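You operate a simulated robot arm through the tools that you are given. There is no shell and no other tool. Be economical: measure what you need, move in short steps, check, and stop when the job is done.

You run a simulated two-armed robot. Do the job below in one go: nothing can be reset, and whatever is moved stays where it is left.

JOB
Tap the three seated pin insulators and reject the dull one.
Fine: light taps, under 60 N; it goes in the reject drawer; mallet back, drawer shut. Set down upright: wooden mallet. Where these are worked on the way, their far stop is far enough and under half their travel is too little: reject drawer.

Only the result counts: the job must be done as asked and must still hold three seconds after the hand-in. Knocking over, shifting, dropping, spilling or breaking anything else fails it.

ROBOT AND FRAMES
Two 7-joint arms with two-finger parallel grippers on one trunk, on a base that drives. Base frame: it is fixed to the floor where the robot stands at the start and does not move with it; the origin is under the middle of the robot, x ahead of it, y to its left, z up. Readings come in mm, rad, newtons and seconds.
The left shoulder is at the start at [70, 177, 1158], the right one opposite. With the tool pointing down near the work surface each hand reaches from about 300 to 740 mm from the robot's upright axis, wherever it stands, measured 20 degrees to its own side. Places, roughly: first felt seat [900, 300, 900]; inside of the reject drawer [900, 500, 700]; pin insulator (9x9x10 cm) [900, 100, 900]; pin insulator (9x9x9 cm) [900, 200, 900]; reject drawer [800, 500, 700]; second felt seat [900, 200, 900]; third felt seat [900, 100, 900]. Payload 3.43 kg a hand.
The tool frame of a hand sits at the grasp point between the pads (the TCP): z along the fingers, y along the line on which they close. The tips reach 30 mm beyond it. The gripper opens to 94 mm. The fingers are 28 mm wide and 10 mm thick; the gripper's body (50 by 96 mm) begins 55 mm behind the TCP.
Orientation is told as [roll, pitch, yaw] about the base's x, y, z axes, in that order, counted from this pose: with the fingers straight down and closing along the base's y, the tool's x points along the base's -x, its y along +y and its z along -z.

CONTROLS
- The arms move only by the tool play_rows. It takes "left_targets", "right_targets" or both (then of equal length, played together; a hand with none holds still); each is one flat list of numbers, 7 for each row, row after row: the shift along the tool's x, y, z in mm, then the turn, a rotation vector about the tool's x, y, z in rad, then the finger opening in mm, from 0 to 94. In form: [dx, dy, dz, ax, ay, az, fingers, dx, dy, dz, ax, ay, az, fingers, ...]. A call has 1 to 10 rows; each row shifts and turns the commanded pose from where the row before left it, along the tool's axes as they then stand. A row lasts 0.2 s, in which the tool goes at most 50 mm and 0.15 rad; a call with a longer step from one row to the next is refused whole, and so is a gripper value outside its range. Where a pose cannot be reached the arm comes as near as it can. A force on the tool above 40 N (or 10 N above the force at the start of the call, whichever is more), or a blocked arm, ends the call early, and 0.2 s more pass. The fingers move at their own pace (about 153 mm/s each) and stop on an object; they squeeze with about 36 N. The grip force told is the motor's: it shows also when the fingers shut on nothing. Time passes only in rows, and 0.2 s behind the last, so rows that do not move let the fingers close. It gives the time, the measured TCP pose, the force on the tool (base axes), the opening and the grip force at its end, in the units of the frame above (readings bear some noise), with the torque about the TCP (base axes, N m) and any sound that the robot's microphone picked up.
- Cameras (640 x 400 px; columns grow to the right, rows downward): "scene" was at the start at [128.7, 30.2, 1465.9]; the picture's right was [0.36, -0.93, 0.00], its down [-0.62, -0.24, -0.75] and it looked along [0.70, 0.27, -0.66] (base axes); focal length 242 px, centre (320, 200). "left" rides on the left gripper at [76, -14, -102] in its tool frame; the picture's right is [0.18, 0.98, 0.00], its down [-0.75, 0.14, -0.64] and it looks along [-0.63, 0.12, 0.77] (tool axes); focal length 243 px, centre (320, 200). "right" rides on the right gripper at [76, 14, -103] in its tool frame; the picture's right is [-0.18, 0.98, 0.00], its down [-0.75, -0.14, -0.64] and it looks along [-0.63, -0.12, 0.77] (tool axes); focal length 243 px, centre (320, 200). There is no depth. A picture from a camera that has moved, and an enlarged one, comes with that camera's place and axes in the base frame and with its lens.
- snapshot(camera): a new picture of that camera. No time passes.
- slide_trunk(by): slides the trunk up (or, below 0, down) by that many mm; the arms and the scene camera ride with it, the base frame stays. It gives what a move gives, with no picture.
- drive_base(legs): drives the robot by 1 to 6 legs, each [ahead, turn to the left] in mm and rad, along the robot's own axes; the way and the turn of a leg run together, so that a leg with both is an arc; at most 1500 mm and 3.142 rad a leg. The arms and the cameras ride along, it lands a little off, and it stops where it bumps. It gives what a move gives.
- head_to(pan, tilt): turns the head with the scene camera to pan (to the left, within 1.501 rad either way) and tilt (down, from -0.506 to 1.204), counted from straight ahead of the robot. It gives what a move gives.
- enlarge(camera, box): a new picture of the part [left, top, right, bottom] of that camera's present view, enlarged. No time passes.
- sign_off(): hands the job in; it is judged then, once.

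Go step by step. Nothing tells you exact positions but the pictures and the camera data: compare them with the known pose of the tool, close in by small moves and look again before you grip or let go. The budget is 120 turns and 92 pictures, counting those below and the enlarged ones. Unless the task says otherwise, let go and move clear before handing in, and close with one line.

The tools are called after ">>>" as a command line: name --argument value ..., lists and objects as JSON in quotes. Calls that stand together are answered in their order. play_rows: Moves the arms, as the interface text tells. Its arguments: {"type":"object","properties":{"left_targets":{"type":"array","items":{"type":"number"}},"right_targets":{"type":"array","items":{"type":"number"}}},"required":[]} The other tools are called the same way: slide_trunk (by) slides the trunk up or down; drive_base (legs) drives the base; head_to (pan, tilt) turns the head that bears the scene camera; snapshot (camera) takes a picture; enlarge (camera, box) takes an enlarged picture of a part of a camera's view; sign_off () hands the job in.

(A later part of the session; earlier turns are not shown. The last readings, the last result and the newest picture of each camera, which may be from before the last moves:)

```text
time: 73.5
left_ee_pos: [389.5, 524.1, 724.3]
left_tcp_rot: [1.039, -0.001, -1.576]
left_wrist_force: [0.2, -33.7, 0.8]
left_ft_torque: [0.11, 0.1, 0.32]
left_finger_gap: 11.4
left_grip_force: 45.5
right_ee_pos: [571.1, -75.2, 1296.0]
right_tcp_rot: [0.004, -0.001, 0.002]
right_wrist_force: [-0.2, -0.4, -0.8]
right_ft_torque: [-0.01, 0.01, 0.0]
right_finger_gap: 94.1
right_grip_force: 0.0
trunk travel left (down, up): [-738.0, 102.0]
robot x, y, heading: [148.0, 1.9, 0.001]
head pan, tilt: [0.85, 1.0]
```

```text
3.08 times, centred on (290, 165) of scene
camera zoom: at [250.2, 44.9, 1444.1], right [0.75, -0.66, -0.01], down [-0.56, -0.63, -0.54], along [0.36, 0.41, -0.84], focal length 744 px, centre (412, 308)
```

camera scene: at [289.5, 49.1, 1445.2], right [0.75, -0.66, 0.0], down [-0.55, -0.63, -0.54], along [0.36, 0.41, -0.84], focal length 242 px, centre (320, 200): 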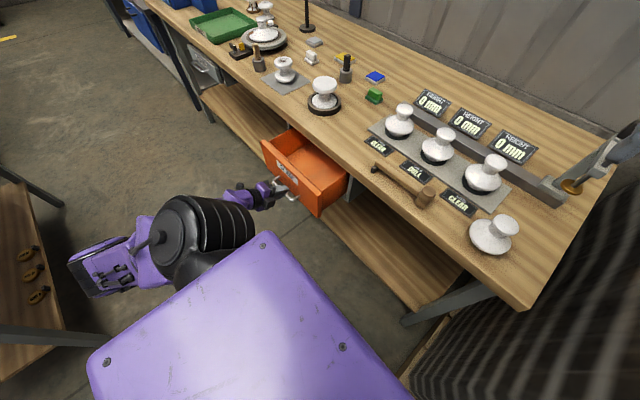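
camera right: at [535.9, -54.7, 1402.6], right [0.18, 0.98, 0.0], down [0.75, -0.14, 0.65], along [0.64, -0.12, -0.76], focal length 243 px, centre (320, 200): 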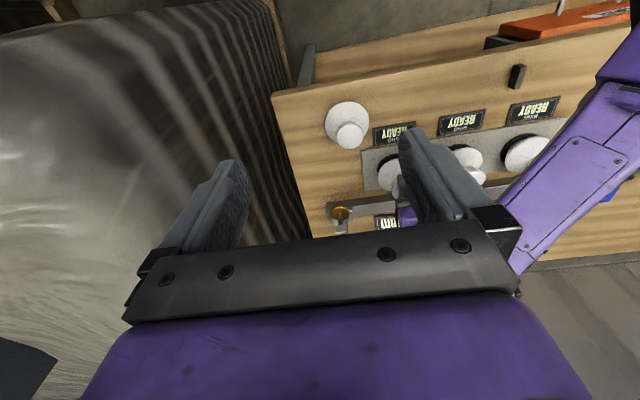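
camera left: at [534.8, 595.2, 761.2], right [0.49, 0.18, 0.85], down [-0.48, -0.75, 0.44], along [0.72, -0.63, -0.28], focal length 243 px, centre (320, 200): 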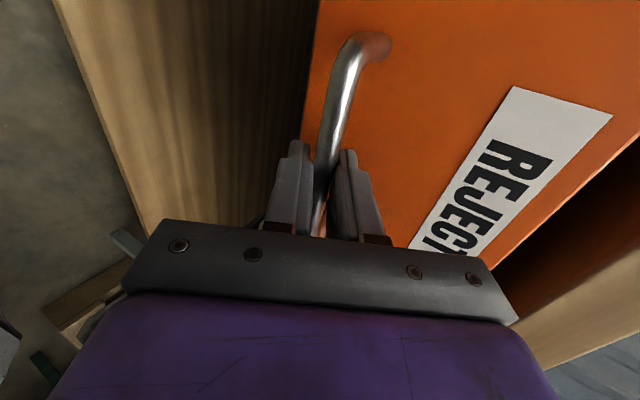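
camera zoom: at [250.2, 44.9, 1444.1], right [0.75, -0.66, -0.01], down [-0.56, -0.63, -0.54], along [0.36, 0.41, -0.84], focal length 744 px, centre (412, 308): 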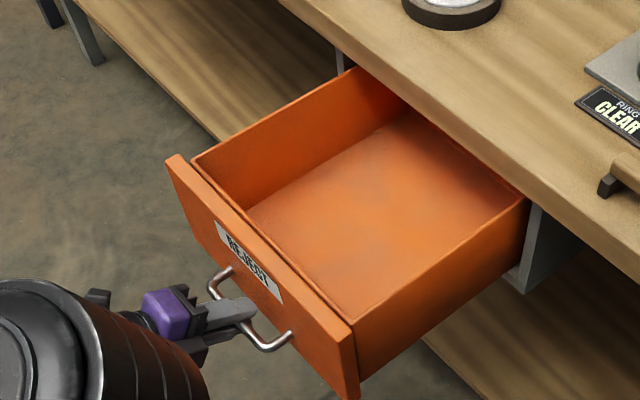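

Still moving freely (~243 mm). I go on another 60 mm.

>>> drive_base --legs '[[-60, 0]]'

>>> enlarge --camera "scene" --box '[210, 80, 370, 230]'

```text
time: 74.6
left_ee_pos: [333.0, 524.9, 725.0]
left_tcp_rot: [1.05, -0.009, -1.58]
left_wrist_force: [1.2, -10.4, 2.2]
left_ft_torque: [0.32, -0.05, 0.11]
left_finger_gap: 11.8
left_grip_force: 45.1
right_ee_pos: [505.5, -69.8, 1297.8]
right_tcp_rot: [0.002, -0.008, 0.0]
right_wrist_force: [0.2, -1.1, 0.8]
right_ft_torque: [-0.01, -0.03, 0.02]
right_finger_gap: 94.0
right_grip_force: 0.1
trunk travel left (down, up): [-738.0, 102.0]
robot x, y, heading: [88.4, -1.8, -0.003]
head pan, tilt: [0.85, 1.0]
stopped in leg 1: the force on the tool passed its limit at 99 N (the readings are from after the stop); the commanded pose is now the measured one
```

```text
2.67 times, centred on (290, 155) of scene
camera zoom: at [184.8, 50.6, 1444.3], right [0.75, -0.66, 0.0], down [-0.56, -0.63, -0.54], along [0.36, 0.41, -0.84], focal length 644 px, centre (400, 320)
```

zoom: 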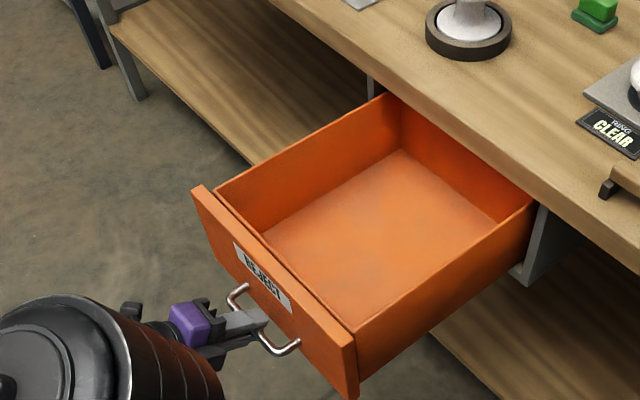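

The drawer is at its far stop (~300 mm). I open the fingers and back off with the base.

>>> play_rows --left_targets '[0, 0, 0, 0, 0, 0, 20, 0, 0, 0, 0, 0, 0, 32, 0, 0, 0, 0, 0, 0, 32]'

>>> drive_base --legs '[[-90, 0]]'

>>> snapshot --camera "scene"

```text
time: 75.4
left_ee_pos: [333.4, 525.1, 722.9]
left_tcp_rot: [1.044, -0.005, -1.577]
left_wrist_force: [-0.2, -0.3, 0.4]
left_ft_torque: [-0.01, -0.02, 0.0]
left_finger_gap: 32.1
left_grip_force: 0.1
right_ee_pos: [509.5, -70.1, 1296.5]
right_tcp_rot: [-0.001, -0.004, 0.002]
right_wrist_force: [0.8, 0.4, -0.1]
right_ft_torque: [-0.01, -0.01, -0.01]
right_finger_gap: 93.7
right_grip_force: 0.0
trunk travel left (down, up): [-738.0, 102.0]
robot x, y, heading: [93.0, -5.5, -0.002]
head pan, tilt: [0.85, 1.0]
```

```text
time: 76.5
left_ee_pos: [246.2, 526.0, 724.8]
left_tcp_rot: [1.047, -0.004, -1.58]
left_wrist_force: [0.4, -0.6, -0.1]
left_ft_torque: [0.03, 0.02, -0.04]
left_finger_gap: 31.8
left_grip_force: 0.0
right_ee_pos: [420.5, -70.7, 1298.2]
right_tcp_rot: [0.002, -0.004, -0.001]
right_wrist_force: [-0.4, -0.1, -0.2]
right_ft_torque: [0.02, -0.02, 0.02]
right_finger_gap: 94.1
right_grip_force: 0.0
trunk travel left (down, up): [-738.0, 102.0]
robot x, y, heading: [2.6, 3.1, -0.002]
head pan, tilt: [0.85, 1.0]
```

```text
33 pictures are left
camera scene: at [99.8, 51.6, 1444.2], right [0.75, -0.66, 0.0], down [-0.56, -0.63, -0.54], along [0.36, 0.4, -0.84], focal length 242 px, centre (320, 200)
```

scene: 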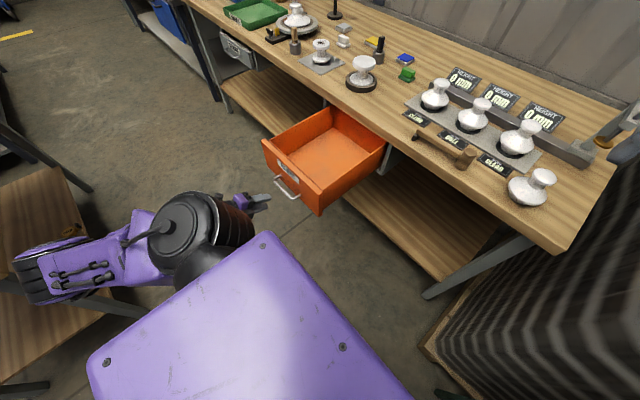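

Released cleanly; drawer fully open. I raise the left hand, move it forward above bench height, and turn it back to pointing down.

>>> play_rows --left_targets '[0, 38, -22, 0, 0, 0, 32, 0, 38, -22, 0, 0, 0, 32, 0, 38, -22, 0, 0, 0, 32, 0, 38, -22, 0, 0, 0, 32, 0, 38, -22, 0, 0, 0, 32, 0, 38, -22, 0, 0, 0, 32, 0, 38, -22, 0, 0, 0, 32, 0, 22, 39, 0, 0, 0, 32, 0, 22, 39, 0, 0, 0, 32, 0, 0, 0, 0, 0, 0, 32]'

>>> play_rows --left_targets '[0, 22, 39, 0, 0, 0, 32, 0, 22, 39, 0, 0, 0, 32, 0, 0, 0, 0.13, 0, 0, 32, 0, 0, 0, 0.13, 0, 0, 32, 0, 0, 0, 0.13, 0, 0, 32, 0, 0, 0, 0.13, 0, 0, 32, 0, 0, 0, 0.13, 0, 0, 32, 0, 0, 0, 0.13, 0, 0, 32, 0, 0, 0, 0.13, 0, 0, 32, 0, 0, 0, 0.13, 0, 0, 32]'

```text
time: 78.7
left_ee_pos: [341.0, 521.6, 830.1]
left_tcp_rot: [1.045, -0.004, -1.579]
left_wrist_force: [-0.5, 0.3, 0.0]
left_ft_torque: [-0.02, 0.0, 0.06]
left_finger_gap: 32.4
left_grip_force: 0.1
left hand out of reach, approached as far as the arm can: row 2, 3, 4, 5, 6, 7
right_ee_pos: [420.0, -70.2, 1297.8]
right_tcp_rot: [0.002, -0.004, -0.002]
right_wrist_force: [-0.2, -0.2, 0.0]
right_ft_torque: [-0.01, 0.0, -0.01]
right_finger_gap: 94.3
right_grip_force: 0.2
trunk travel left (down, up): [-738.0, 102.0]
robot x, y, heading: [4.7, 0.6, -0.005]
head pan, tilt: [0.85, 1.0]
```

```text
time: 80.9
left_ee_pos: [424.9, 521.2, 834.4]
left_tcp_rot: [0.179, -0.049, -1.595]
left_wrist_force: [0.1, -0.1, -0.7]
left_ft_torque: [0.02, -0.01, 0.01]
left_finger_gap: 32.0
left_grip_force: 0.1
left hand out of reach, approached as far as the arm can: row 4, 5, 7, 8
right_ee_pos: [422.9, -69.5, 1297.7]
right_tcp_rot: [-0.001, -0.003, -0.004]
right_wrist_force: [-0.3, -0.1, 0.3]
right_ft_torque: [-0.01, 0.05, -0.01]
right_finger_gap: 94.1
right_grip_force: 0.1
trunk travel left (down, up): [-738.0, 102.0]
robot x, y, heading: [1.1, -1.7, -0.004]
head pan, tilt: [0.85, 1.0]
```

The hand stayed lower than intended (z≈834, above the drawer). I check clearance.

>>> snapshot --camera "scene"

>>> snapshot --camera "left"

```text
32 pictures are left
camera scene: at [101.3, 52.4, 1444.0], right [0.75, -0.66, 0.0], down [-0.56, -0.63, -0.54], along [0.36, 0.4, -0.84], focal length 242 px, centre (320, 200)
```

scene: 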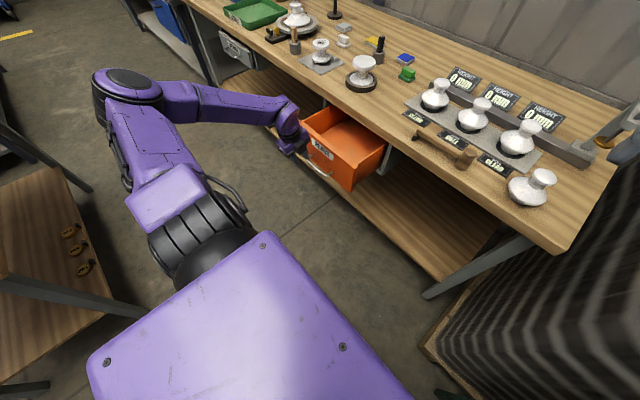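

```text
31 pictures are left
camera left: at [392.8, 601.9, 928.8], right [0.97, 0.17, 0.17], down [0.01, -0.72, 0.69], along [0.24, -0.67, -0.7], focal length 243 px, centre (320, 200)
```

left: 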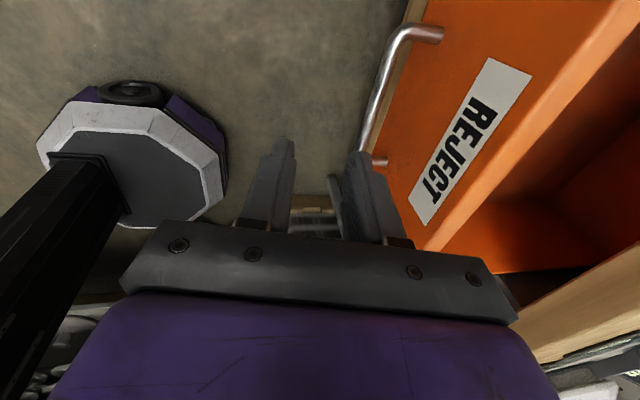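

The moving hand pushed the drawer partly shut (handle now near x=515). I re-tilt the hand and grip the bar again.

>>> play_rows --left_targets '[0, 0, 0, -0.124, 0, 0, 60, 0, 0, 0, -0.124, 0, 0, 60, 0, 0, 0, -0.124, 0, 0, 60, 0, 0, 0, -0.124, 0, 0, 60, 0, 0, 0, -0.124, 0, 0, 60, 0, 0, 0, -0.124, 0, 0, 60, 0, 0, 0, -0.124, 0, 0, 60, 0, 0, 0, 0, 0, 0, 60]'

>>> snapshot --camera "left"

>>> enlarge --camera "scene" --box '[250, 80, 410, 220]'

```text
time: 82.7
left_ee_pos: [424.1, 519.4, 834.0]
left_tcp_rot: [1.047, -0.049, -1.593]
left_wrist_force: [0.4, 0.0, -1.5]
left_ft_torque: [0.01, 0.0, 0.03]
left_finger_gap: 60.0
left_grip_force: 0.1
right_ee_pos: [421.3, -69.8, 1296.5]
right_tcp_rot: [0.003, -0.004, -0.001]
right_wrist_force: [0.7, 0.0, 1.2]
right_ft_torque: [0.0, 0.0, 0.02]
right_finger_gap: 94.1
right_grip_force: 0.0
trunk travel left (down, up): [-738.0, 102.0]
robot x, y, heading: [2.8, 1.3, -0.008]
head pan, tilt: [0.85, 1.0]
```

```text
30 pictures are left
camera left: at [328.8, 598.7, 869.1], right [0.5, 0.21, 0.84], down [-0.5, -0.72, 0.48], along [0.71, -0.66, -0.25], focal length 243 px, centre (320, 200)
```

left: 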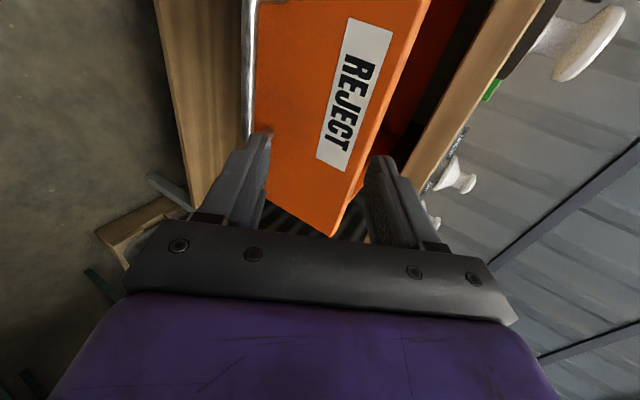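

```text
2.86 times, centred on (330, 150) of scene
camera zoom: at [100.4, 51.6, 1444.1], right [0.75, -0.66, 0.0], down [-0.56, -0.63, -0.54], along [0.36, 0.4, -0.84], focal length 690 px, centre (291, 343)
```

zoom: 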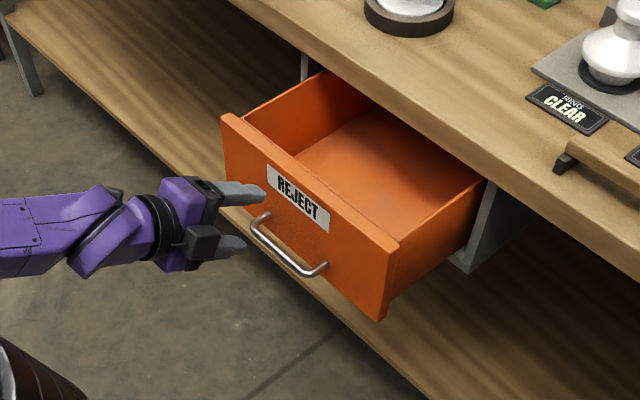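

Bar near (515, 522, 712). I move to 70 mm before it.

>>> play_rows --left_targets '[1, -31, 0, 0, 0, 0, 60, 1, -31, 0, 0, 0, 0, 60, 0, 0, 30, 0, 0, 0, 60, 0, 0, 30, 0, 0, 0, 60, 0, 0, 0, 0, 0, 0, 60]'

>>> snapshot --camera "left"

```text
time: 83.9
left_ee_pos: [445.8, 516.3, 750.8]
left_tcp_rot: [1.045, -0.049, -1.595]
left_wrist_force: [-0.7, 0.6, 1.0]
left_ft_torque: [0.0, -0.02, -0.02]
left_finger_gap: 60.0
left_grip_force: 0.0
right_ee_pos: [419.3, -70.4, 1298.5]
right_tcp_rot: [0.002, -0.003, -0.001]
right_wrist_force: [0.1, 1.3, 0.4]
right_ft_torque: [-0.01, -0.04, 0.03]
right_finger_gap: 93.8
right_grip_force: 0.1
trunk travel left (down, up): [-738.0, 102.0]
robot x, y, heading: [3.0, 1.6, -0.008]
head pan, tilt: [0.85, 1.0]
```

```text
28 pictures are left
camera left: at [350.0, 595.9, 786.1], right [0.5, 0.21, 0.84], down [-0.5, -0.72, 0.48], along [0.71, -0.66, -0.25], focal length 243 px, centre (320, 200)
```

left: 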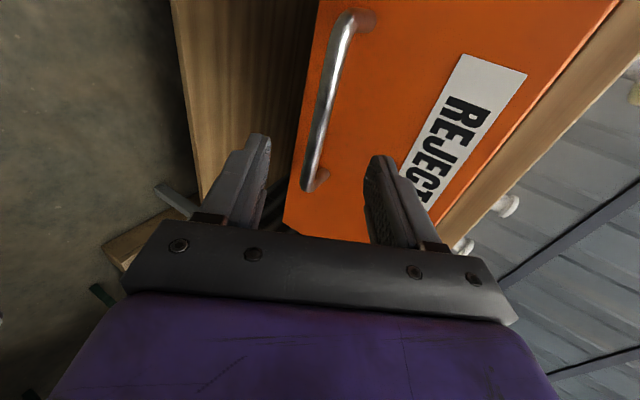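

The view matches the first successful approach. I advance with a narrower opening and close.

>>> play_rows --left_targets '[0, 0, 20, 0, 0, 0, 36, 0, 0, 20, 0, 0, 0, 30, 0, 0, 12, 0, 0, 0, 26, 0, 0, 4, 0, 0, 0, 26, 0, 0, 4, 0, 0, 0, 26, 0, 0, 0, 0, 0, 0, 10, 0, 0, 0, 0, 0, 0, 0, 0, 0, 0, 0, 0, 0, 0]'

>>> snapshot --camera "left"

```text
time: 85.7
left_ee_pos: [496.3, 515.5, 721.8]
left_tcp_rot: [1.048, -0.047, -1.594]
left_wrist_force: [-0.3, 0.1, 0.4]
left_ft_torque: [0.91, -0.01, -0.66]
left_finger_gap: 16.6
left_grip_force: 45.3
right_ee_pos: [421.9, -69.7, 1297.5]
right_tcp_rot: [0.003, -0.005, -0.001]
right_wrist_force: [-0.3, 0.1, 0.1]
right_ft_torque: [0.0, -0.03, 0.02]
right_finger_gap: 93.9
right_grip_force: 0.1
trunk travel left (down, up): [-738.0, 102.0]
robot x, y, heading: [0.9, 2.0, -0.005]
head pan, tilt: [0.85, 1.0]
```

```text
27 pictures are left
camera left: at [401.0, 594.3, 756.6], right [0.5, 0.21, 0.84], down [-0.5, -0.72, 0.48], along [0.71, -0.66, -0.25], focal length 243 px, centre (320, 200)
```

left: 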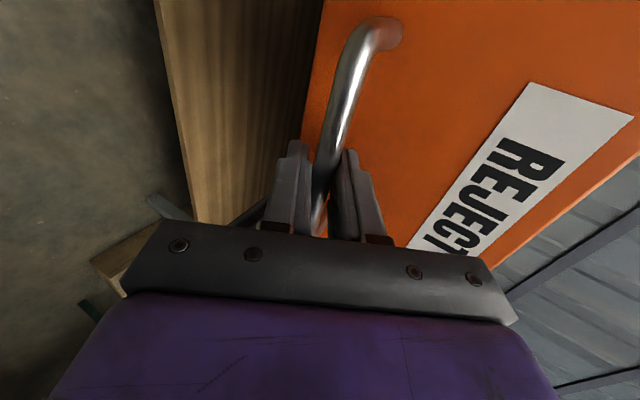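

Gripped again. I pull back 150 mm with the arm.

>>> play_rows --left_targets '[0, -5, -8.66, 0, 0, 0, 0, 0, -8, -13.8, 0, 0, 0, 0, 0, -8, -13.8, 0, 0, 0, 0, 0, -8, -13.8, 0, 0, 0, 0, 0, -8, -13.8, 0, 0, 0, 0, 0, -8, -13.8, 0, 0, 0, 0, 0, -8, -13.8, 0, 0, 0, 0, 0, -8, -13.8, 0, 0, 0, 0, 0, -8, -13.8, 0, 0, 0, 0, 0, -7, -12, 0, 0, 0, 0]'

```text
time: 87.9
left_ee_pos: [344.7, 515.0, 721.9]
left_tcp_rot: [1.046, -0.047, -1.596]
left_wrist_force: [-0.8, -27.9, -8.3]
left_ft_torque: [0.89, 0.05, -0.5]
left_finger_gap: 16.6
left_grip_force: 44.4
right_ee_pos: [421.4, -74.2, 1297.0]
right_tcp_rot: [0.004, -0.004, -0.001]
right_wrist_force: [-0.5, 0.4, -0.6]
right_ft_torque: [-0.03, -0.05, 0.02]
right_finger_gap: 94.0
right_grip_force: 0.0
trunk travel left (down, up): [-738.0, 102.0]
robot x, y, heading: [4.9, -1.0, -0.01]
head pan, tilt: [0.85, 1.0]
```

The drawer is out about 288 mm. I release and back the base away 150 mm before reconfiguring the arm.

>>> play_rows --left_targets '[0, 0, 0, 0, 0, 0, 20, 0, 0, 0, 0, 0, 0, 32, 0, 0, 0, 0, 0, 0, 32]'

>>> drive_base --legs '[[-150, 0]]'

>>> snapshot --camera "scene"

```text
time: 88.7
left_ee_pos: [344.4, 520.1, 720.7]
left_tcp_rot: [1.047, -0.049, -1.592]
left_wrist_force: [-0.1, 0.3, 0.0]
left_ft_torque: [0.0, 0.06, 0.02]
left_finger_gap: 31.9
left_grip_force: 0.0
right_ee_pos: [421.5, -69.3, 1297.7]
right_tcp_rot: [0.0, -0.004, 0.0]
right_wrist_force: [0.4, 0.8, 0.5]
right_ft_torque: [-0.04, 0.0, 0.03]
right_finger_gap: 93.9
right_grip_force: 0.3
trunk travel left (down, up): [-738.0, 102.0]
robot x, y, heading: [2.5, -3.5, -0.003]
head pan, tilt: [0.85, 1.0]
```

```text
time: 90.1
left_ee_pos: [190.9, 520.8, 720.9]
left_tcp_rot: [1.049, -0.049, -1.589]
left_wrist_force: [0.3, -0.8, 0.1]
left_ft_torque: [0.0, -0.01, 0.02]
left_finger_gap: 32.1
left_grip_force: 0.0
right_ee_pos: [269.5, -67.8, 1296.5]
right_tcp_rot: [-0.002, -0.006, 0.001]
right_wrist_force: [0.6, -0.6, 0.0]
right_ft_torque: [0.0, 0.0, -0.01]
right_finger_gap: 93.9
right_grip_force: 0.1
trunk travel left (down, up): [-738.0, 102.0]
robot x, y, heading: [-151.5, 1.5, -0.0]
head pan, tilt: [0.85, 1.0]
```

```text
26 pictures are left
camera scene: at [-53.1, 52.6, 1444.1], right [0.75, -0.66, 0.0], down [-0.56, -0.63, -0.54], along [0.36, 0.4, -0.84], focal length 242 px, centre (320, 200)
```

scene: 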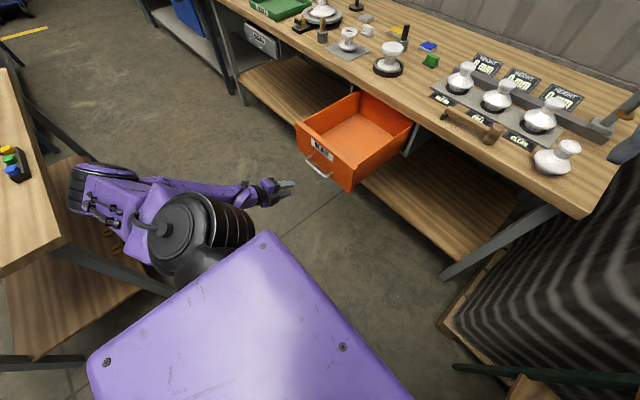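

Clear of the drawer. I raise the hand with slight forward motion here and check that it follows.

>>> play_rows --left_targets '[0, 42, -15, 0, 0, 0, 32, 0, 42, -15, 0, 0, 0, 32, 0, 42, -15, 0, 0, 0, 32, 0, 42, -15, 0, 0, 0, 32]'

>>> play_rows --left_targets '[0, 42, -15, 0.12, 0, 0, 32, 0, 42, -15, 0.12, 0, 0, 32, 0, 0, 0, 0.12, 0, 0, 32, 0, 0, 0, 0.12, 0, 0, 32, 0, 0, 0, 0.12, 0, 0, 32, 0, 0, 0, 0.12, 0, 0, 32, 0, 0, 0, 0.12, 0, 0, 32, 0, 0, 0, 0.12, 0, 0, 32, 0, 0, 0, 0.08, 0, 0, 32]'

```text
time: 91.1
left_ee_pos: [224.6, 527.0, 898.0]
left_tcp_rot: [1.045, -0.051, -1.59]
left_wrist_force: [0.0, -0.4, 0.1]
left_ft_torque: [-0.01, 0.04, 0.03]
left_finger_gap: 31.9
left_grip_force: 0.0
right_ee_pos: [268.3, -69.8, 1297.3]
right_tcp_rot: [0.002, -0.004, 0.002]
right_wrist_force: [1.9, 0.2, -0.4]
right_ft_torque: [0.0, 0.02, 0.01]
right_finger_gap: 94.2
right_grip_force: 0.2
trunk travel left (down, up): [-738.0, 102.0]
robot x, y, heading: [-148.7, -1.0, -0.001]
head pan, tilt: [0.85, 1.0]
```

```text
time: 93.1
left_ee_pos: [122.9, 521.5, 777.8]
left_tcp_rot: [0.018, -0.046, -1.591]
left_wrist_force: [-0.2, -0.4, 0.2]
left_ft_torque: [0.02, -0.01, 0.03]
left_finger_gap: 32.1
left_grip_force: 0.1
left hand out of reach, approached as far as the arm can: row 4, 5, 6, 7, 8, 9
right_ee_pos: [267.2, -68.0, 1298.2]
right_tcp_rot: [0.0, -0.004, 0.002]
right_wrist_force: [0.1, -0.1, -0.9]
right_ft_torque: [-0.02, 0.01, -0.01]
right_finger_gap: 94.2
right_grip_force: 0.0
trunk travel left (down, up): [-738.0, 102.0]
robot x, y, heading: [-153.1, 3.3, -0.002]
head pan, tilt: [0.85, 1.0]
```

Turning down near the body pulled the hand in. I now move it forward and up, well clear of the drawer.

>>> play_rows --left_targets '[-10, 10, -10, 0, 0, 0, 32, -10, 10, -10, 0, 0, 0, 32, -10, 15, -10, 0, 0, 0, 32, -10, 15, -10, 0, 0, 0, 32, 0, 0, 0, 0, 0, 0, 32]'

>>> snapshot --camera "scene"

```text
time: 94.3
left_ee_pos: [124.6, 477.2, 780.7]
left_tcp_rot: [0.014, -0.049, -1.59]
left_wrist_force: [0.4, 0.3, -0.3]
left_ft_torque: [0.01, 0.01, -0.03]
left_finger_gap: 32.2
left_grip_force: 0.0
left hand out of reach, approached as far as the arm can: row 1, 2, 3, 4
right_ee_pos: [268.3, -68.1, 1297.0]
right_tcp_rot: [0.0, -0.003, 0.003]
right_wrist_force: [-0.6, 0.4, -0.3]
right_ft_torque: [-0.05, 0.01, 0.02]
right_finger_gap: 94.0
right_grip_force: 0.1
trunk travel left (down, up): [-738.0, 102.0]
robot x, y, heading: [-150.8, 3.0, -0.001]
head pan, tilt: [0.85, 1.0]
```

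```text
25 pictures are left
camera scene: at [-54.2, 52.8, 1444.2], right [0.75, -0.66, 0.0], down [-0.56, -0.63, -0.54], along [0.36, 0.4, -0.84], focal length 242 px, centre (320, 200)
```

scene: 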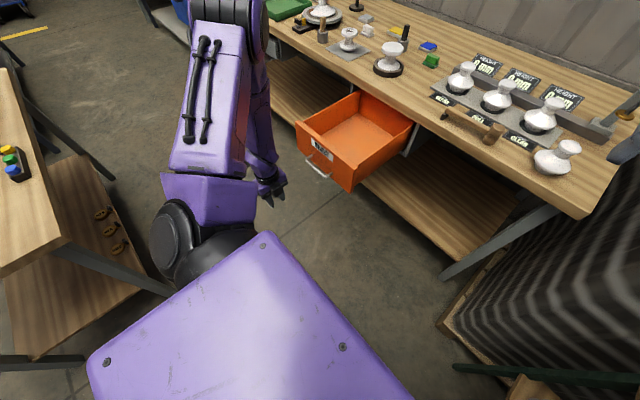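

The arm is folded with the elbow high. I try extending forward at this height, staying short of the drawer handle.

>>> play_rows --left_targets '[0, 40, 0, 0, 0, 0, 32, 0, 40, 0, 0, 0, 0, 32, 0, 0, 0, 0, 0, 0, 32]'

```text
time: 95.1
left_ee_pos: [130.0, 481.7, 771.5]
left_tcp_rot: [0.013, -0.047, -1.591]
left_wrist_force: [0.1, 0.3, 0.1]
left_ft_torque: [0.0, -0.03, -0.01]
left_finger_gap: 32.1
left_grip_force: 0.1
left hand out of reach, approached as far as the arm can: row 1, 2
right_ee_pos: [267.8, -68.4, 1297.2]
right_tcp_rot: [0.0, -0.004, 0.004]
right_wrist_force: [-1.1, -1.0, 0.3]
right_ft_torque: [0.01, 0.02, -0.01]
right_finger_gap: 94.0
right_grip_force: 0.1
trunk travel left (down, up): [-738.0, 102.0]
robot x, y, heading: [-147.8, -3.2, -0.003]
head pan, tilt: [0.85, 1.0]
```

The arm is stuck at a joint limit in this posture. I tilt the tool forward again to free it.

>>> play_rows --left_targets '[0, 0, 0, -0.13, 0, 0, 32, 0, 0, 0, -0.13, 0, 0, 32, 0, 0, 0, -0.13, 0, 0, 32, 0, 0, 0, -0.13, 0, 0, 32, 0, 0, 0, 0, 0, 0, 32]'

```text
time: 96.3
left_ee_pos: [132.5, 479.2, 771.1]
left_tcp_rot: [0.526, -0.049, -1.592]
left_wrist_force: [0.7, 0.7, 0.2]
left_ft_torque: [-0.01, 0.04, -0.02]
left_finger_gap: 32.0
left_grip_force: 0.0
right_ee_pos: [269.0, -68.8, 1296.7]
right_tcp_rot: [0.001, -0.002, 0.003]
right_wrist_force: [0.2, 0.7, -0.1]
right_ft_torque: [0.02, 0.01, 0.01]
right_finger_gap: 93.8
right_grip_force: 0.1
trunk travel left (down, up): [-738.0, 102.0]
robot x, y, heading: [-151.5, -0.4, -0.004]
head pan, tilt: [0.85, 1.0]
```

Commanded and measured poses agree now. I move forward at this tilt.

>>> play_rows --left_targets '[0, 30, 17.6, 0, 0, 0, 32, 0, 30, 17.6, 0, 0, 0, 32, 0, 30, 17.6, 0, 0, 0, 32, 0, 0, 0, 0, 0, 0, 32]'

```text
time: 97.3
left_ee_pos: [236.5, 477.9, 772.4]
left_tcp_rot: [0.528, -0.049, -1.59]
left_wrist_force: [-0.1, -0.2, -0.1]
left_ft_torque: [-0.02, 0.0, 0.0]
left_finger_gap: 31.9
left_grip_force: 0.1
right_ee_pos: [267.1, -67.6, 1298.3]
right_tcp_rot: [0.001, -0.005, 0.002]
right_wrist_force: [-0.8, -0.4, 0.3]
right_ft_torque: [-0.02, -0.01, -0.02]
right_finger_gap: 94.0
right_grip_force: 0.1
trunk travel left (down, up): [-738.0, 102.0]
robot x, y, heading: [-149.2, 0.7, 0.0]
head pan, tilt: [0.85, 1.0]
```

It follows. Now I raise and then turn the tool down.

>>> play_rows --left_targets '[0, 24, -32, 0, 0, 0, 32, 0, 24, -32, 0, 0, 0, 32, 0, 24, -32, 0, 0, 0, 32, 0, 24, -32, 0, 0, 0, 32, 0, 24, -32, 0, 0, 0, 32, 0, 0, 0, 0, 0, 0, 32]'

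>>> play_rows --left_targets '[0, 0, 0, 0.13, 0, 0, 32, 0, 0, 0, 0.13, 0, 0, 32, 0, 0, 0, 0.13, 0, 0, 32, 0, 0, 0, 0.13, 0, 0, 32, 0, 0, 0, 0, 0, 0, 32]'

```text
time: 98.7
left_ee_pos: [259.9, 489.5, 971.1]
left_tcp_rot: [0.526, -0.049, -1.59]
left_wrist_force: [0.6, 0.1, 0.0]
left_ft_torque: [0.0, 0.02, 0.0]
left_finger_gap: 32.0
left_grip_force: 0.0
right_ee_pos: [267.5, -68.2, 1297.5]
right_tcp_rot: [-0.001, -0.002, 0.002]
right_wrist_force: [0.2, 0.4, 0.1]
right_ft_torque: [-0.01, -0.01, 0.02]
right_finger_gap: 93.8
right_grip_force: 0.1
trunk travel left (down, up): [-738.0, 102.0]
robot x, y, heading: [-149.4, 0.9, -0.002]
head pan, tilt: [0.85, 1.0]
```

```text
time: 99.9
left_ee_pos: [256.9, 489.3, 970.3]
left_tcp_rot: [0.005, -0.046, -1.592]
left_wrist_force: [-0.1, -0.5, 0.4]
left_ft_torque: [0.02, -0.04, 0.0]
left_finger_gap: 31.9
left_grip_force: 0.1
right_ee_pos: [267.3, -68.6, 1298.0]
right_tcp_rot: [0.0, -0.007, 0.003]
right_wrist_force: [-0.5, 0.0, -0.1]
right_ft_torque: [0.01, -0.02, -0.02]
right_finger_gap: 93.5
right_grip_force: 0.1
trunk travel left (down, up): [-738.0, 102.0]
robot x, y, heading: [-148.4, 0.1, 0.002]
head pan, tilt: [0.85, 1.0]
```

Good, tool is down again at z≈970. I raise to ~1130, turn to yaw 0, then drive back in to x≈195.

>>> play_rows --left_targets '[0, 0, -40, 0, 0.046, -0.14, 80, 0, 0, -40, 0, 0, -0.145, 80, 0, 0, -40, 0, 0, -0.145, 80, 0, 0, -40, 0, 0, -0.145, 80, 0, 0, 0, 0, 0, -0.145, 80, 0, 0, 0, 0, 0, -0.145, 80, 0, 0, 0, 0, 0, -0.145, 80, 0, 0, 0, 0, 0, -0.145, 80, 0, 0, 0, 0, 0, -0.145, 80, 0, 0, 0, 0, 0, -0.145, 80]'

>>> play_rows --left_targets '[0, 0, 0, 0, 0, -0.145, 80, 0, 0, 0, 0, 0, 0, 80]'

```text
time: 102.1
left_ee_pos: [257.8, 490.7, 1131.3]
left_tcp_rot: [-0.001, -0.003, -0.142]
left_wrist_force: [0.3, 0.5, 0.3]
left_ft_torque: [-0.01, 0.01, -0.03]
left_finger_gap: 80.0
left_grip_force: 0.2
right_ee_pos: [267.6, -68.3, 1297.4]
right_tcp_rot: [0.0, -0.004, 0.003]
right_wrist_force: [0.0, -0.2, 0.0]
right_ft_torque: [0.02, 0.02, 0.01]
right_finger_gap: 93.9
right_grip_force: 0.1
trunk travel left (down, up): [-738.0, 102.0]
robot x, y, heading: [-153.2, -1.4, -0.001]
head pan, tilt: [0.85, 1.0]
```

```text
time: 102.7
left_ee_pos: [258.9, 490.9, 1131.4]
left_tcp_rot: [-0.003, -0.003, 0.0]
left_wrist_force: [-0.2, 0.2, 0.2]
left_ft_torque: [-0.03, -0.03, 0.0]
left_finger_gap: 80.0
left_grip_force: 0.1
right_ee_pos: [266.6, -68.9, 1297.4]
right_tcp_rot: [0.0, -0.003, 0.003]
right_wrist_force: [0.1, -0.1, -0.1]
right_ft_torque: [0.0, -0.02, -0.01]
right_finger_gap: 93.7
right_grip_force: 0.0
trunk travel left (down, up): [-738.0, 102.0]
robot x, y, heading: [-150.4, 2.1, -0.004]
head pan, tilt: [0.85, 1.0]
```

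Now I drive in and look at the middle insulator.

>>> drive_base --legs '[[342, 0]]'

>>> head_to --pan 0.45 --tilt 0.95

>>> snapshot --camera "scene"

```text
time: 104.9
left_ee_pos: [591.4, 495.2, 1129.9]
left_tcp_rot: [-0.004, -0.004, 0.008]
left_wrist_force: [0.8, -0.6, 0.0]
left_ft_torque: [-0.02, -0.01, 0.02]
left_finger_gap: 79.9
left_grip_force: 0.0
right_ee_pos: [605.1, -65.7, 1297.7]
right_tcp_rot: [0.001, -0.005, 0.008]
right_wrist_force: [-0.1, 0.5, -0.4]
right_ft_torque: [-0.01, 0.01, 0.04]
right_finger_gap: 93.8
right_grip_force: 0.1
trunk travel left (down, up): [-738.0, 102.0]
robot x, y, heading: [186.3, 1.9, 0.008]
head pan, tilt: [0.85, 1.0]
```

```text
time: 105.8
left_ee_pos: [590.8, 495.4, 1130.9]
left_tcp_rot: [-0.003, -0.003, 0.008]
left_wrist_force: [-0.4, 0.2, 0.2]
left_ft_torque: [0.04, 0.0, 0.02]
left_finger_gap: 79.8
left_grip_force: 0.0
right_ee_pos: [605.5, -65.3, 1296.5]
right_tcp_rot: [0.0, -0.004, 0.008]
right_wrist_force: [0.6, 0.7, -0.4]
right_ft_torque: [0.02, 0.0, 0.02]
right_finger_gap: 94.1
right_grip_force: 0.1
trunk travel left (down, up): [-738.0, 102.0]
robot x, y, heading: [182.9, 1.4, 0.008]
head pan, tilt: [0.45, 0.949]
```

```text
24 pictures are left
camera scene: at [302.0, 33.4, 1447.8], right [0.44, -0.9, 0.0], down [-0.73, -0.36, -0.58], along [0.52, 0.26, -0.81], focal length 242 px, centre (320, 200)
```

scene: 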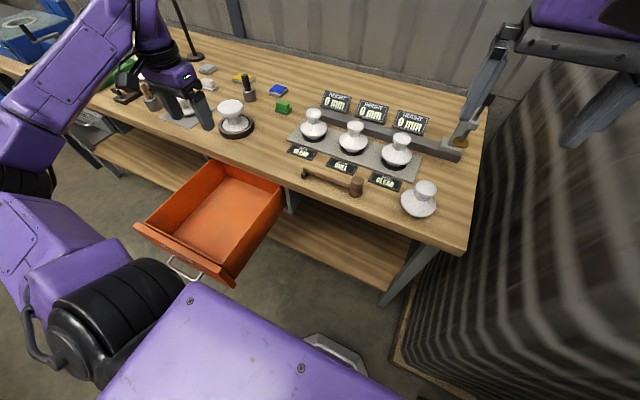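

I move the open left hand over the middle insulator, still above the caps.

>>> play_rows --left_targets '[-32.5, -32.3, 4, 0, 0, 0, 80, -32.5, -32.3, 4, 0, 0, 0, 80, -32.5, -32.3, 4, 0, 0, 0, 80, -32.5, -32.3, 4, 0, 0, 0, 80, -32.5, -32.3, 4, 0, 0, 0, 80, -32.5, -32.3, 4, 0, 0, 0, 80, -32.5, -32.3, 4, 0, 0, 0, 80, -32.5, -32.3, 4, 0, 0, 0, 80, -32.5, -32.3, 4, 0, 0, 0, 80, 0, 0, 0, 0, 0, 0, 80]'

>>> snapshot --camera "left"

>>> enlarge --camera "scene" --box '[280, 60, 430, 190]'

```text
time: 108.0
left_ee_pos: [868.5, 224.4, 1101.0]
left_tcp_rot: [-0.005, -0.005, 0.009]
left_wrist_force: [0.0, 0.2, -0.4]
left_ft_torque: [-0.07, 0.03, 0.0]
left_finger_gap: 79.9
left_grip_force: 0.1
left hand out of reach, approached as far as the arm can: row 9
right_ee_pos: [604.0, -63.4, 1297.1]
right_tcp_rot: [-0.003, -0.005, 0.011]
right_wrist_force: [-0.5, 0.4, -0.2]
right_ft_torque: [-0.03, -0.02, 0.02]
right_finger_gap: 94.0
right_grip_force: 0.1
trunk travel left (down, up): [-738.0, 102.0]
robot x, y, heading: [188.1, -1.9, 0.006]
head pan, tilt: [0.45, 0.949]
```

```text
23 pictures are left
camera left: at [789.7, 208.3, 1203.1], right [-0.19, 0.98, -0.01], down [0.75, 0.15, 0.64], along [0.63, 0.12, -0.77], focal length 243 px, centre (320, 200)
```

left: 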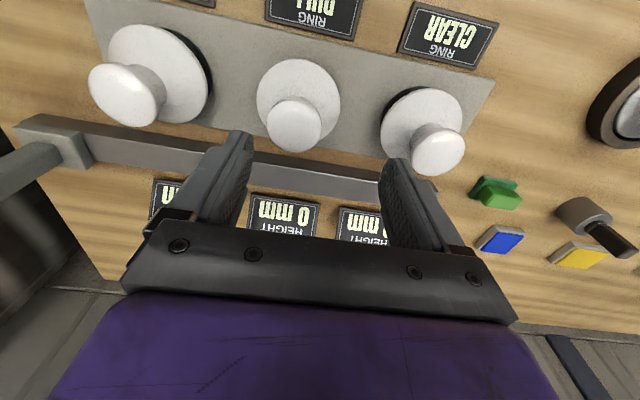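

```text
3.08 times, centred on (355, 125) of scene
camera zoom: at [301.6, 35.4, 1447.8], right [0.44, -0.9, 0.0], down [-0.73, -0.36, -0.58], along [0.52, 0.26, -0.81], focal length 744 px, centre (212, 431)
```

zoom: 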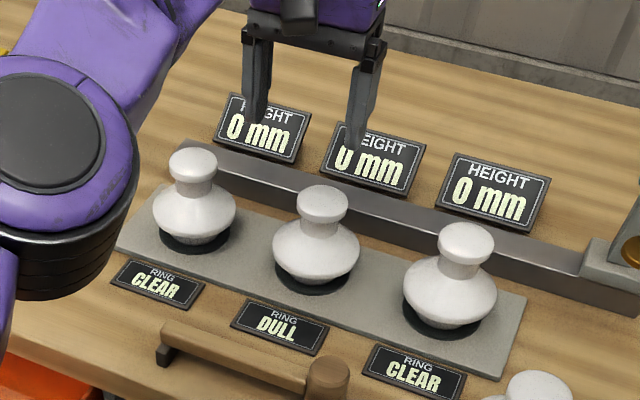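

The cap shows at about (882–886, 202). I shift in y, lower to z≈1035 (tips above the cap) and then reach forward.

>>> play_rows --left_targets '[0, -22, 15, 0, 0, 0, 80, 0, 0, 25, 0, 0, 0, 80, 0, 0, 25, 0, 0, 0, 80, -8, 0, 0, 0, 0, 0, 80, -8, 0, 0, 0, 0, 0, 80, 0, 0, 0, 0, 0, 0, 80]'

>>> snapshot --camera "left"

>>> enlarge --camera "scene" --box '[280, 60, 430, 190]'

```text
time: 109.4
left_ee_pos: [876.3, 196.2, 1037.5]
left_tcp_rot: [-0.003, -0.003, 0.009]
left_wrist_force: [0.7, -0.9, -0.4]
left_ft_torque: [-0.04, -0.01, -0.01]
left_finger_gap: 79.8
left_grip_force: 0.1
left hand out of reach, approached as far as the arm can: row 5
right_ee_pos: [605.8, -64.8, 1296.9]
right_tcp_rot: [0.0, -0.003, 0.008]
right_wrist_force: [-0.8, -0.1, 0.1]
right_ft_torque: [0.0, 0.0, 0.01]
right_finger_gap: 94.1
right_grip_force: 0.0
trunk travel left (down, up): [-738.0, 102.0]
robot x, y, heading: [187.9, 1.3, 0.009]
head pan, tilt: [0.45, 0.949]
```

```text
21 pictures are left
camera left: at [799.5, 180.0, 1139.2], right [-0.19, 0.98, 0.0], down [0.75, 0.15, 0.64], along [0.63, 0.12, -0.76], focal length 243 px, centre (320, 200)
```

left: 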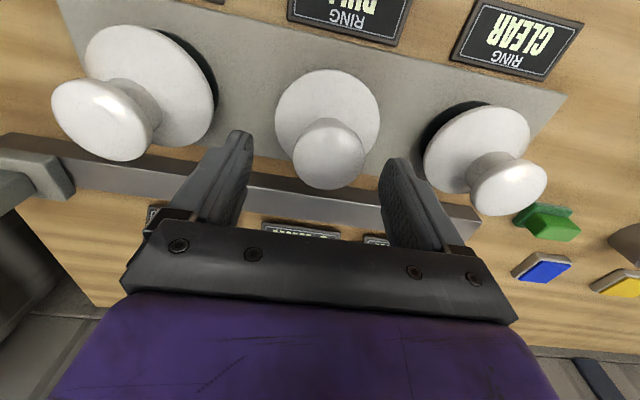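

```text
3.08 times, centred on (355, 125) of scene
camera zoom: at [302.3, 33.6, 1447.8], right [0.44, -0.9, 0.0], down [-0.73, -0.36, -0.58], along [0.52, 0.26, -0.81], focal length 744 px, centre (212, 431)
```

zoom: 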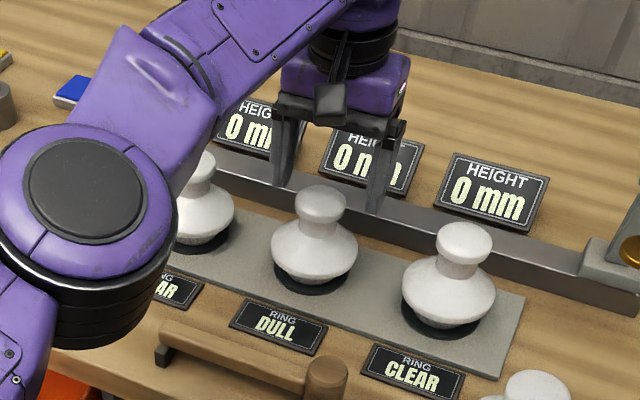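

The cap is about 5 mm to +y of the hand. I correct and lower the fingers around it to z≈990.

>>> play_rows --left_targets '[-3, 5, 15, 0, 0, 0, 80, -2, 0, 15, 0, 0, 0, 80, 0, 0, 10, 0, 0, 0, 80, 0, 0, 7, 0, 0, 0, 80, 0, 0, 0, 0, 0, 0, 80]'

>>> snapshot --camera "left"

>>> enlarge --camera "scene" --box '[300, 80, 400, 170]'

```text
time: 110.6
left_ee_pos: [881.5, 198.3, 991.4]
left_tcp_rot: [-0.005, -0.004, 0.009]
left_wrist_force: [-0.4, -1.3, 0.1]
left_ft_torque: [0.0, -0.02, -0.01]
left_finger_gap: 80.1
left_grip_force: 0.1
right_ee_pos: [605.9, -66.0, 1298.0]
right_tcp_rot: [0.002, -0.004, 0.009]
right_wrist_force: [0.7, -0.4, 0.2]
right_ft_torque: [0.01, 0.0, -0.02]
right_finger_gap: 93.9
right_grip_force: 0.1
trunk travel left (down, up): [-738.0, 102.0]
robot x, y, heading: [184.9, -2.3, 0.003]
head pan, tilt: [0.45, 0.949]
```

```text
19 pictures are left
camera left: at [803.3, 183.1, 1093.2], right [-0.19, 0.98, 0.0], down [0.75, 0.15, 0.64], along [0.63, 0.12, -0.76], focal length 243 px, centre (320, 200)
```

left: 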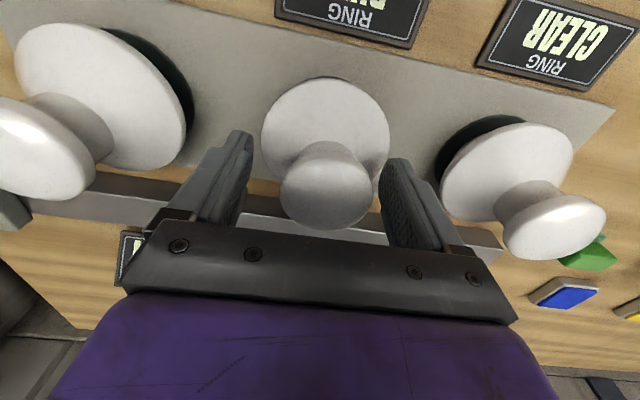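

```text
4.44 times, centred on (350, 125) of scene
camera zoom: at [302.2, 32.7, 1447.8], right [0.44, -0.9, 0.0], down [-0.73, -0.36, -0.58], along [0.52, 0.26, -0.81], focal length 1074 px, centre (187, 533)
```

zoom: 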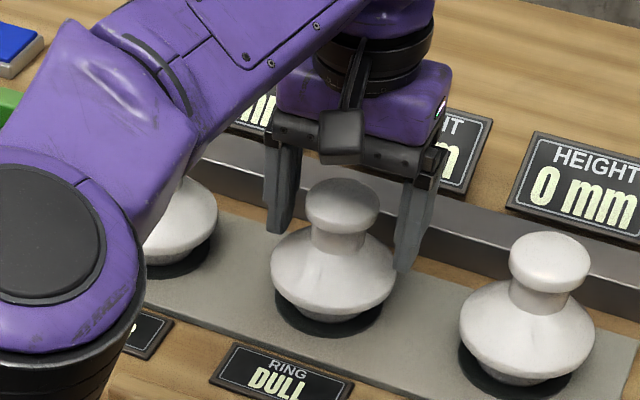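

Well aligned. I nudge 3 mm and close gently on the cap.

>>> play_rows --left_targets '[-3, 3, 3, 0, 0, 0, 70, 0, 0, 0, 0, 0, 0, 60, 0, 0, 0, 0, 0, 0, 50, 0, 0, 0, 0, 0, 0, 40, 0, 0, 0, 0, 0, 0, 25, 0, 0, 0, 0, 0, 0, 10, 0, 0, 0, 0, 0, 0, 10]'

>>> play_rows --left_targets '[0, 0, -10, 0, 0, 0, 10, 0, 0, -20, 0, 0, 0, 10, 0, 0, 0, 0, 0, 0, 10]'

>>> enlarge --camera "scene" --box '[280, 60, 430, 190]'

```text
time: 112.2
left_ee_pos: [880.9, 200.7, 988.8]
left_tcp_rot: [-0.002, -0.005, 0.008]
left_wrist_force: [2.7, 4.8, 4.5]
left_ft_torque: [0.04, -0.15, 0.07]
left_finger_gap: 50.8
left_grip_force: 36.3
left hand out of reach, approached as far as the arm can: row 1
right_ee_pos: [605.8, -64.4, 1297.8]
right_tcp_rot: [-0.002, -0.004, 0.01]
right_wrist_force: [0.1, 0.2, -0.5]
right_ft_torque: [-0.02, 0.01, -0.01]
right_finger_gap: 93.9
right_grip_force: 0.1
trunk travel left (down, up): [-738.0, 102.0]
robot x, y, heading: [185.0, 2.4, 0.01]
head pan, tilt: [0.45, 0.949]
```

```text
time: 113.0
left_ee_pos: [880.5, 197.5, 1017.4]
left_tcp_rot: [-0.003, -0.002, 0.008]
left_wrist_force: [0.4, -0.4, -5.8]
left_ft_torque: [0.0, 0.0, 0.0]
left_finger_gap: 49.1
left_grip_force: 35.5
left hand out of reach, approached as far as the arm can: row 2
right_ee_pos: [607.0, -63.7, 1297.2]
right_tcp_rot: [-0.001, -0.003, 0.008]
right_wrist_force: [0.7, 0.6, 0.3]
right_ft_torque: [-0.04, 0.01, 0.02]
right_finger_gap: 94.1
right_grip_force: 0.0
trunk travel left (down, up): [-738.0, 102.0]
robot x, y, heading: [188.7, 0.1, 0.003]
head pan, tilt: [0.45, 0.949]
```

```text
3.08 times, centred on (355, 125) of scene
camera zoom: at [303.9, 33.5, 1447.6], right [0.44, -0.9, 0.0], down [-0.73, -0.36, -0.58], along [0.52, 0.26, -0.81], focal length 744 px, centre (212, 431)
```

zoom: 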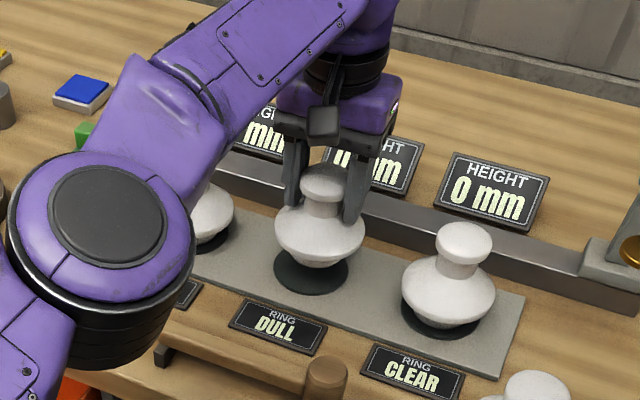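

Lifted, holding about 0.55 kg. I raise further, then carry it back and left to over the drawer.

>>> play_rows --left_targets '[12, 0, -30, 0, 0, 0, 10, 12, 0, -30, 0, 0, 0, 10, 12, 0, -30, 0, 0, 0, 10, 45, 0, 0, 0, 0, 0, 10, 45, 0, 0, 0, 0, 0, 10, 35, 34, 0, 0, 0, 0, 10, 35, 34, 0, 0, 0, 0, 10, 35, 34, 0, 0, 0, 0, 10, 35, 34, 0, 0, 0, 0, 10]'

>>> play_rows --left_targets '[15, 37, 0, 0, 0, 0, 10, 15, 37, 0, 0, 0, 0, 10, 15, 37, 0, 0, 0, 0, 10, 15, 37, 0, 0, 0, 0, 10, 15, 37, 0, 0, 0, 0, 10, 0, 0, 0, 0, 0, 0, 10]'

>>> head_to --pan 0.85 --tilt 1.0

>>> snapshot --camera "scene"

>>> snapshot --camera "left"

```text
time: 115.0
left_ee_pos: [859.0, 262.3, 1136.1]
left_tcp_rot: [-0.003, -0.001, 0.009]
left_wrist_force: [0.1, 0.3, -6.5]
left_ft_torque: [0.0, 0.0, 0.01]
left_finger_gap: 49.2
left_grip_force: 35.8
left hand out of reach, approached as far as the arm can: row 1, 2, 3, 4, 5, 6, 7, 8, 9
right_ee_pos: [606.5, -63.8, 1298.1]
right_tcp_rot: [0.0, -0.003, 0.008]
right_wrist_force: [-0.6, -0.3, -0.3]
right_ft_torque: [-0.01, -0.01, 0.04]
right_finger_gap: 94.0
right_grip_force: 0.0
trunk travel left (down, up): [-738.0, 102.0]
robot x, y, heading: [186.5, -0.3, 0.005]
head pan, tilt: [0.45, 0.949]
```

```text
time: 116.4
left_ee_pos: [821.2, 450.9, 1144.1]
left_tcp_rot: [-0.003, 0.0, 0.009]
left_wrist_force: [0.3, -0.8, -5.5]
left_ft_torque: [0.0, -0.01, 0.0]
left_finger_gap: 49.0
left_grip_force: 35.4
left hand out of reach, approached as far as the arm can: row 1, 2, 3, 4, 5
right_ee_pos: [607.0, -65.4, 1296.0]
right_tcp_rot: [0.003, -0.003, 0.009]
right_wrist_force: [-0.1, -0.6, 0.7]
right_ft_torque: [0.06, 0.01, -0.01]
right_finger_gap: 93.8
right_grip_force: 0.1
trunk travel left (down, up): [-738.0, 102.0]
robot x, y, heading: [190.0, 2.4, 0.0]
head pan, tilt: [0.45, 0.949]
```

```text
time: 117.2
left_ee_pos: [820.7, 452.6, 1144.2]
left_tcp_rot: [-0.003, -0.002, 0.007]
left_wrist_force: [0.0, -0.5, -6.9]
left_ft_torque: [-0.03, -0.02, 0.01]
left_finger_gap: 49.0
left_grip_force: 36.2
right_ee_pos: [605.1, -64.6, 1298.0]
right_tcp_rot: [-0.002, -0.004, 0.01]
right_wrist_force: [-1.4, 0.3, -0.7]
right_ft_torque: [0.03, -0.01, 0.01]
right_finger_gap: 94.1
right_grip_force: 0.1
trunk travel left (down, up): [-738.0, 102.0]
robot x, y, heading: [188.2, -0.4, 0.006]
head pan, tilt: [0.85, 1.0]
```

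```text
16 pictures are left
camera scene: at [283.7, 54.8, 1444.1], right [0.75, -0.66, 0.0], down [-0.55, -0.64, -0.54], along [0.35, 0.41, -0.84], focal length 242 px, centre (320, 200)
```

scene: 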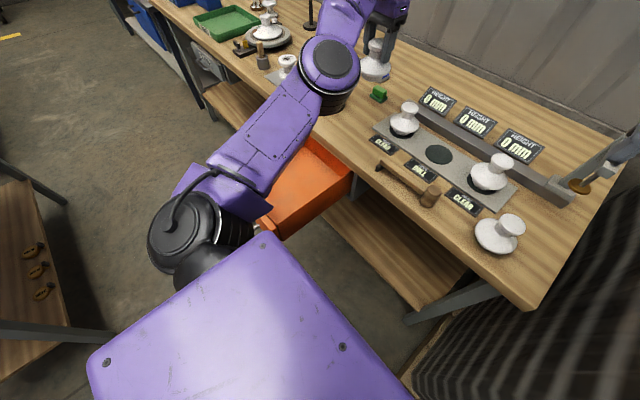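

```text
15 pictures are left
camera left: at [743.5, 436.2, 1245.8], right [-0.19, 0.98, 0.0], down [0.75, 0.15, 0.64], along [0.63, 0.12, -0.77], focal length 243 px, centre (320, 200)
```

left: 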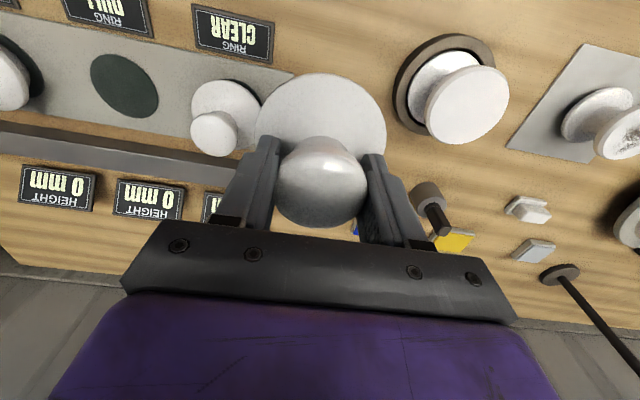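

The arm is stretched out and not following inward yet. I test a plain inward move with a little lowering.

>>> play_rows --left_targets '[30, 0, 0, 0, 0, 0, 10, 30, 0, 0, 0, 0, 0, 10, 30, 0, 0, 0, 0, 0, 10, 0, 0, 0, 0, 0, 0, 10]'

```text
time: 118.2
left_ee_pos: [804.8, 477.9, 1165.1]
left_tcp_rot: [-0.004, -0.001, 0.008]
left_wrist_force: [0.4, 0.3, -5.8]
left_ft_torque: [0.01, 0.0, 0.03]
left_finger_gap: 48.7
left_grip_force: 36.8
left hand out of reach, approached as far as the arm can: row 1, 2, 3
right_ee_pos: [606.4, -64.4, 1297.2]
right_tcp_rot: [0.0, -0.003, 0.01]
right_wrist_force: [-0.4, -0.6, 0.3]
right_ft_torque: [0.0, 0.0, 0.0]
right_finger_gap: 93.9
right_grip_force: 0.0
trunk travel left (down, up): [-738.0, 102.0]
robot x, y, heading: [189.1, 0.5, 0.009]
head pan, tilt: [0.85, 1.0]
```

The elbow is at its straight limit. I tilt the tool by 0.3 rad to bring the wrist inward, then pull inward.

>>> play_rows --left_targets '[0, 0, 0, 0, -0.1, 0, 10, 0, 0, 0, 0, -0.1, 0, 10, 0, 0, 0, 0, -0.1, 0, 10, 0, 0, 0, 0, 0, 0, 10]'

>>> play_rows --left_targets '[30, 0, 9, 0, 0, 0, 10, 30, 0, 9, 0, 0, 0, 10, 0, 0, 0, 0, 0, 0, 10]'

```text
time: 119.2
left_ee_pos: [848.1, 497.2, 1181.7]
left_tcp_rot: [-0.005, -0.304, 0.011]
left_wrist_force: [0.1, 0.0, -6.0]
left_ft_torque: [-0.04, 0.09, -0.01]
left_finger_gap: 49.0
left_grip_force: 36.2
left hand out of reach, approached as far as the arm can: row 1, 2, 3
right_ee_pos: [606.3, -64.1, 1296.2]
right_tcp_rot: [0.0, -0.003, 0.01]
right_wrist_force: [0.4, 0.0, 0.1]
right_ft_torque: [-0.01, -0.01, -0.01]
right_finger_gap: 93.9
right_grip_force: 0.1
trunk travel left (down, up): [-738.0, 102.0]
robot x, y, heading: [182.3, 3.6, 0.006]
head pan, tilt: [0.85, 1.0]
```

```text
time: 120.0
left_ee_pos: [841.0, 521.1, 1168.0]
left_tcp_rot: [-0.004, -0.302, 0.008]
left_wrist_force: [0.4, -0.2, -5.3]
left_ft_torque: [0.0, 0.08, 0.03]
left_finger_gap: 48.9
left_grip_force: 35.2
left hand out of reach, approached as far as the arm can: row 1, 2
right_ee_pos: [607.0, -65.0, 1296.8]
right_tcp_rot: [0.0, -0.004, 0.009]
right_wrist_force: [0.9, -0.1, -0.5]
right_ft_torque: [0.03, 0.03, -0.04]
right_finger_gap: 94.2
right_grip_force: 0.1
trunk travel left (down, up): [-738.0, 102.0]
robot x, y, heading: [187.7, 0.9, 0.003]
head pan, tilt: [0.85, 1.0]
```

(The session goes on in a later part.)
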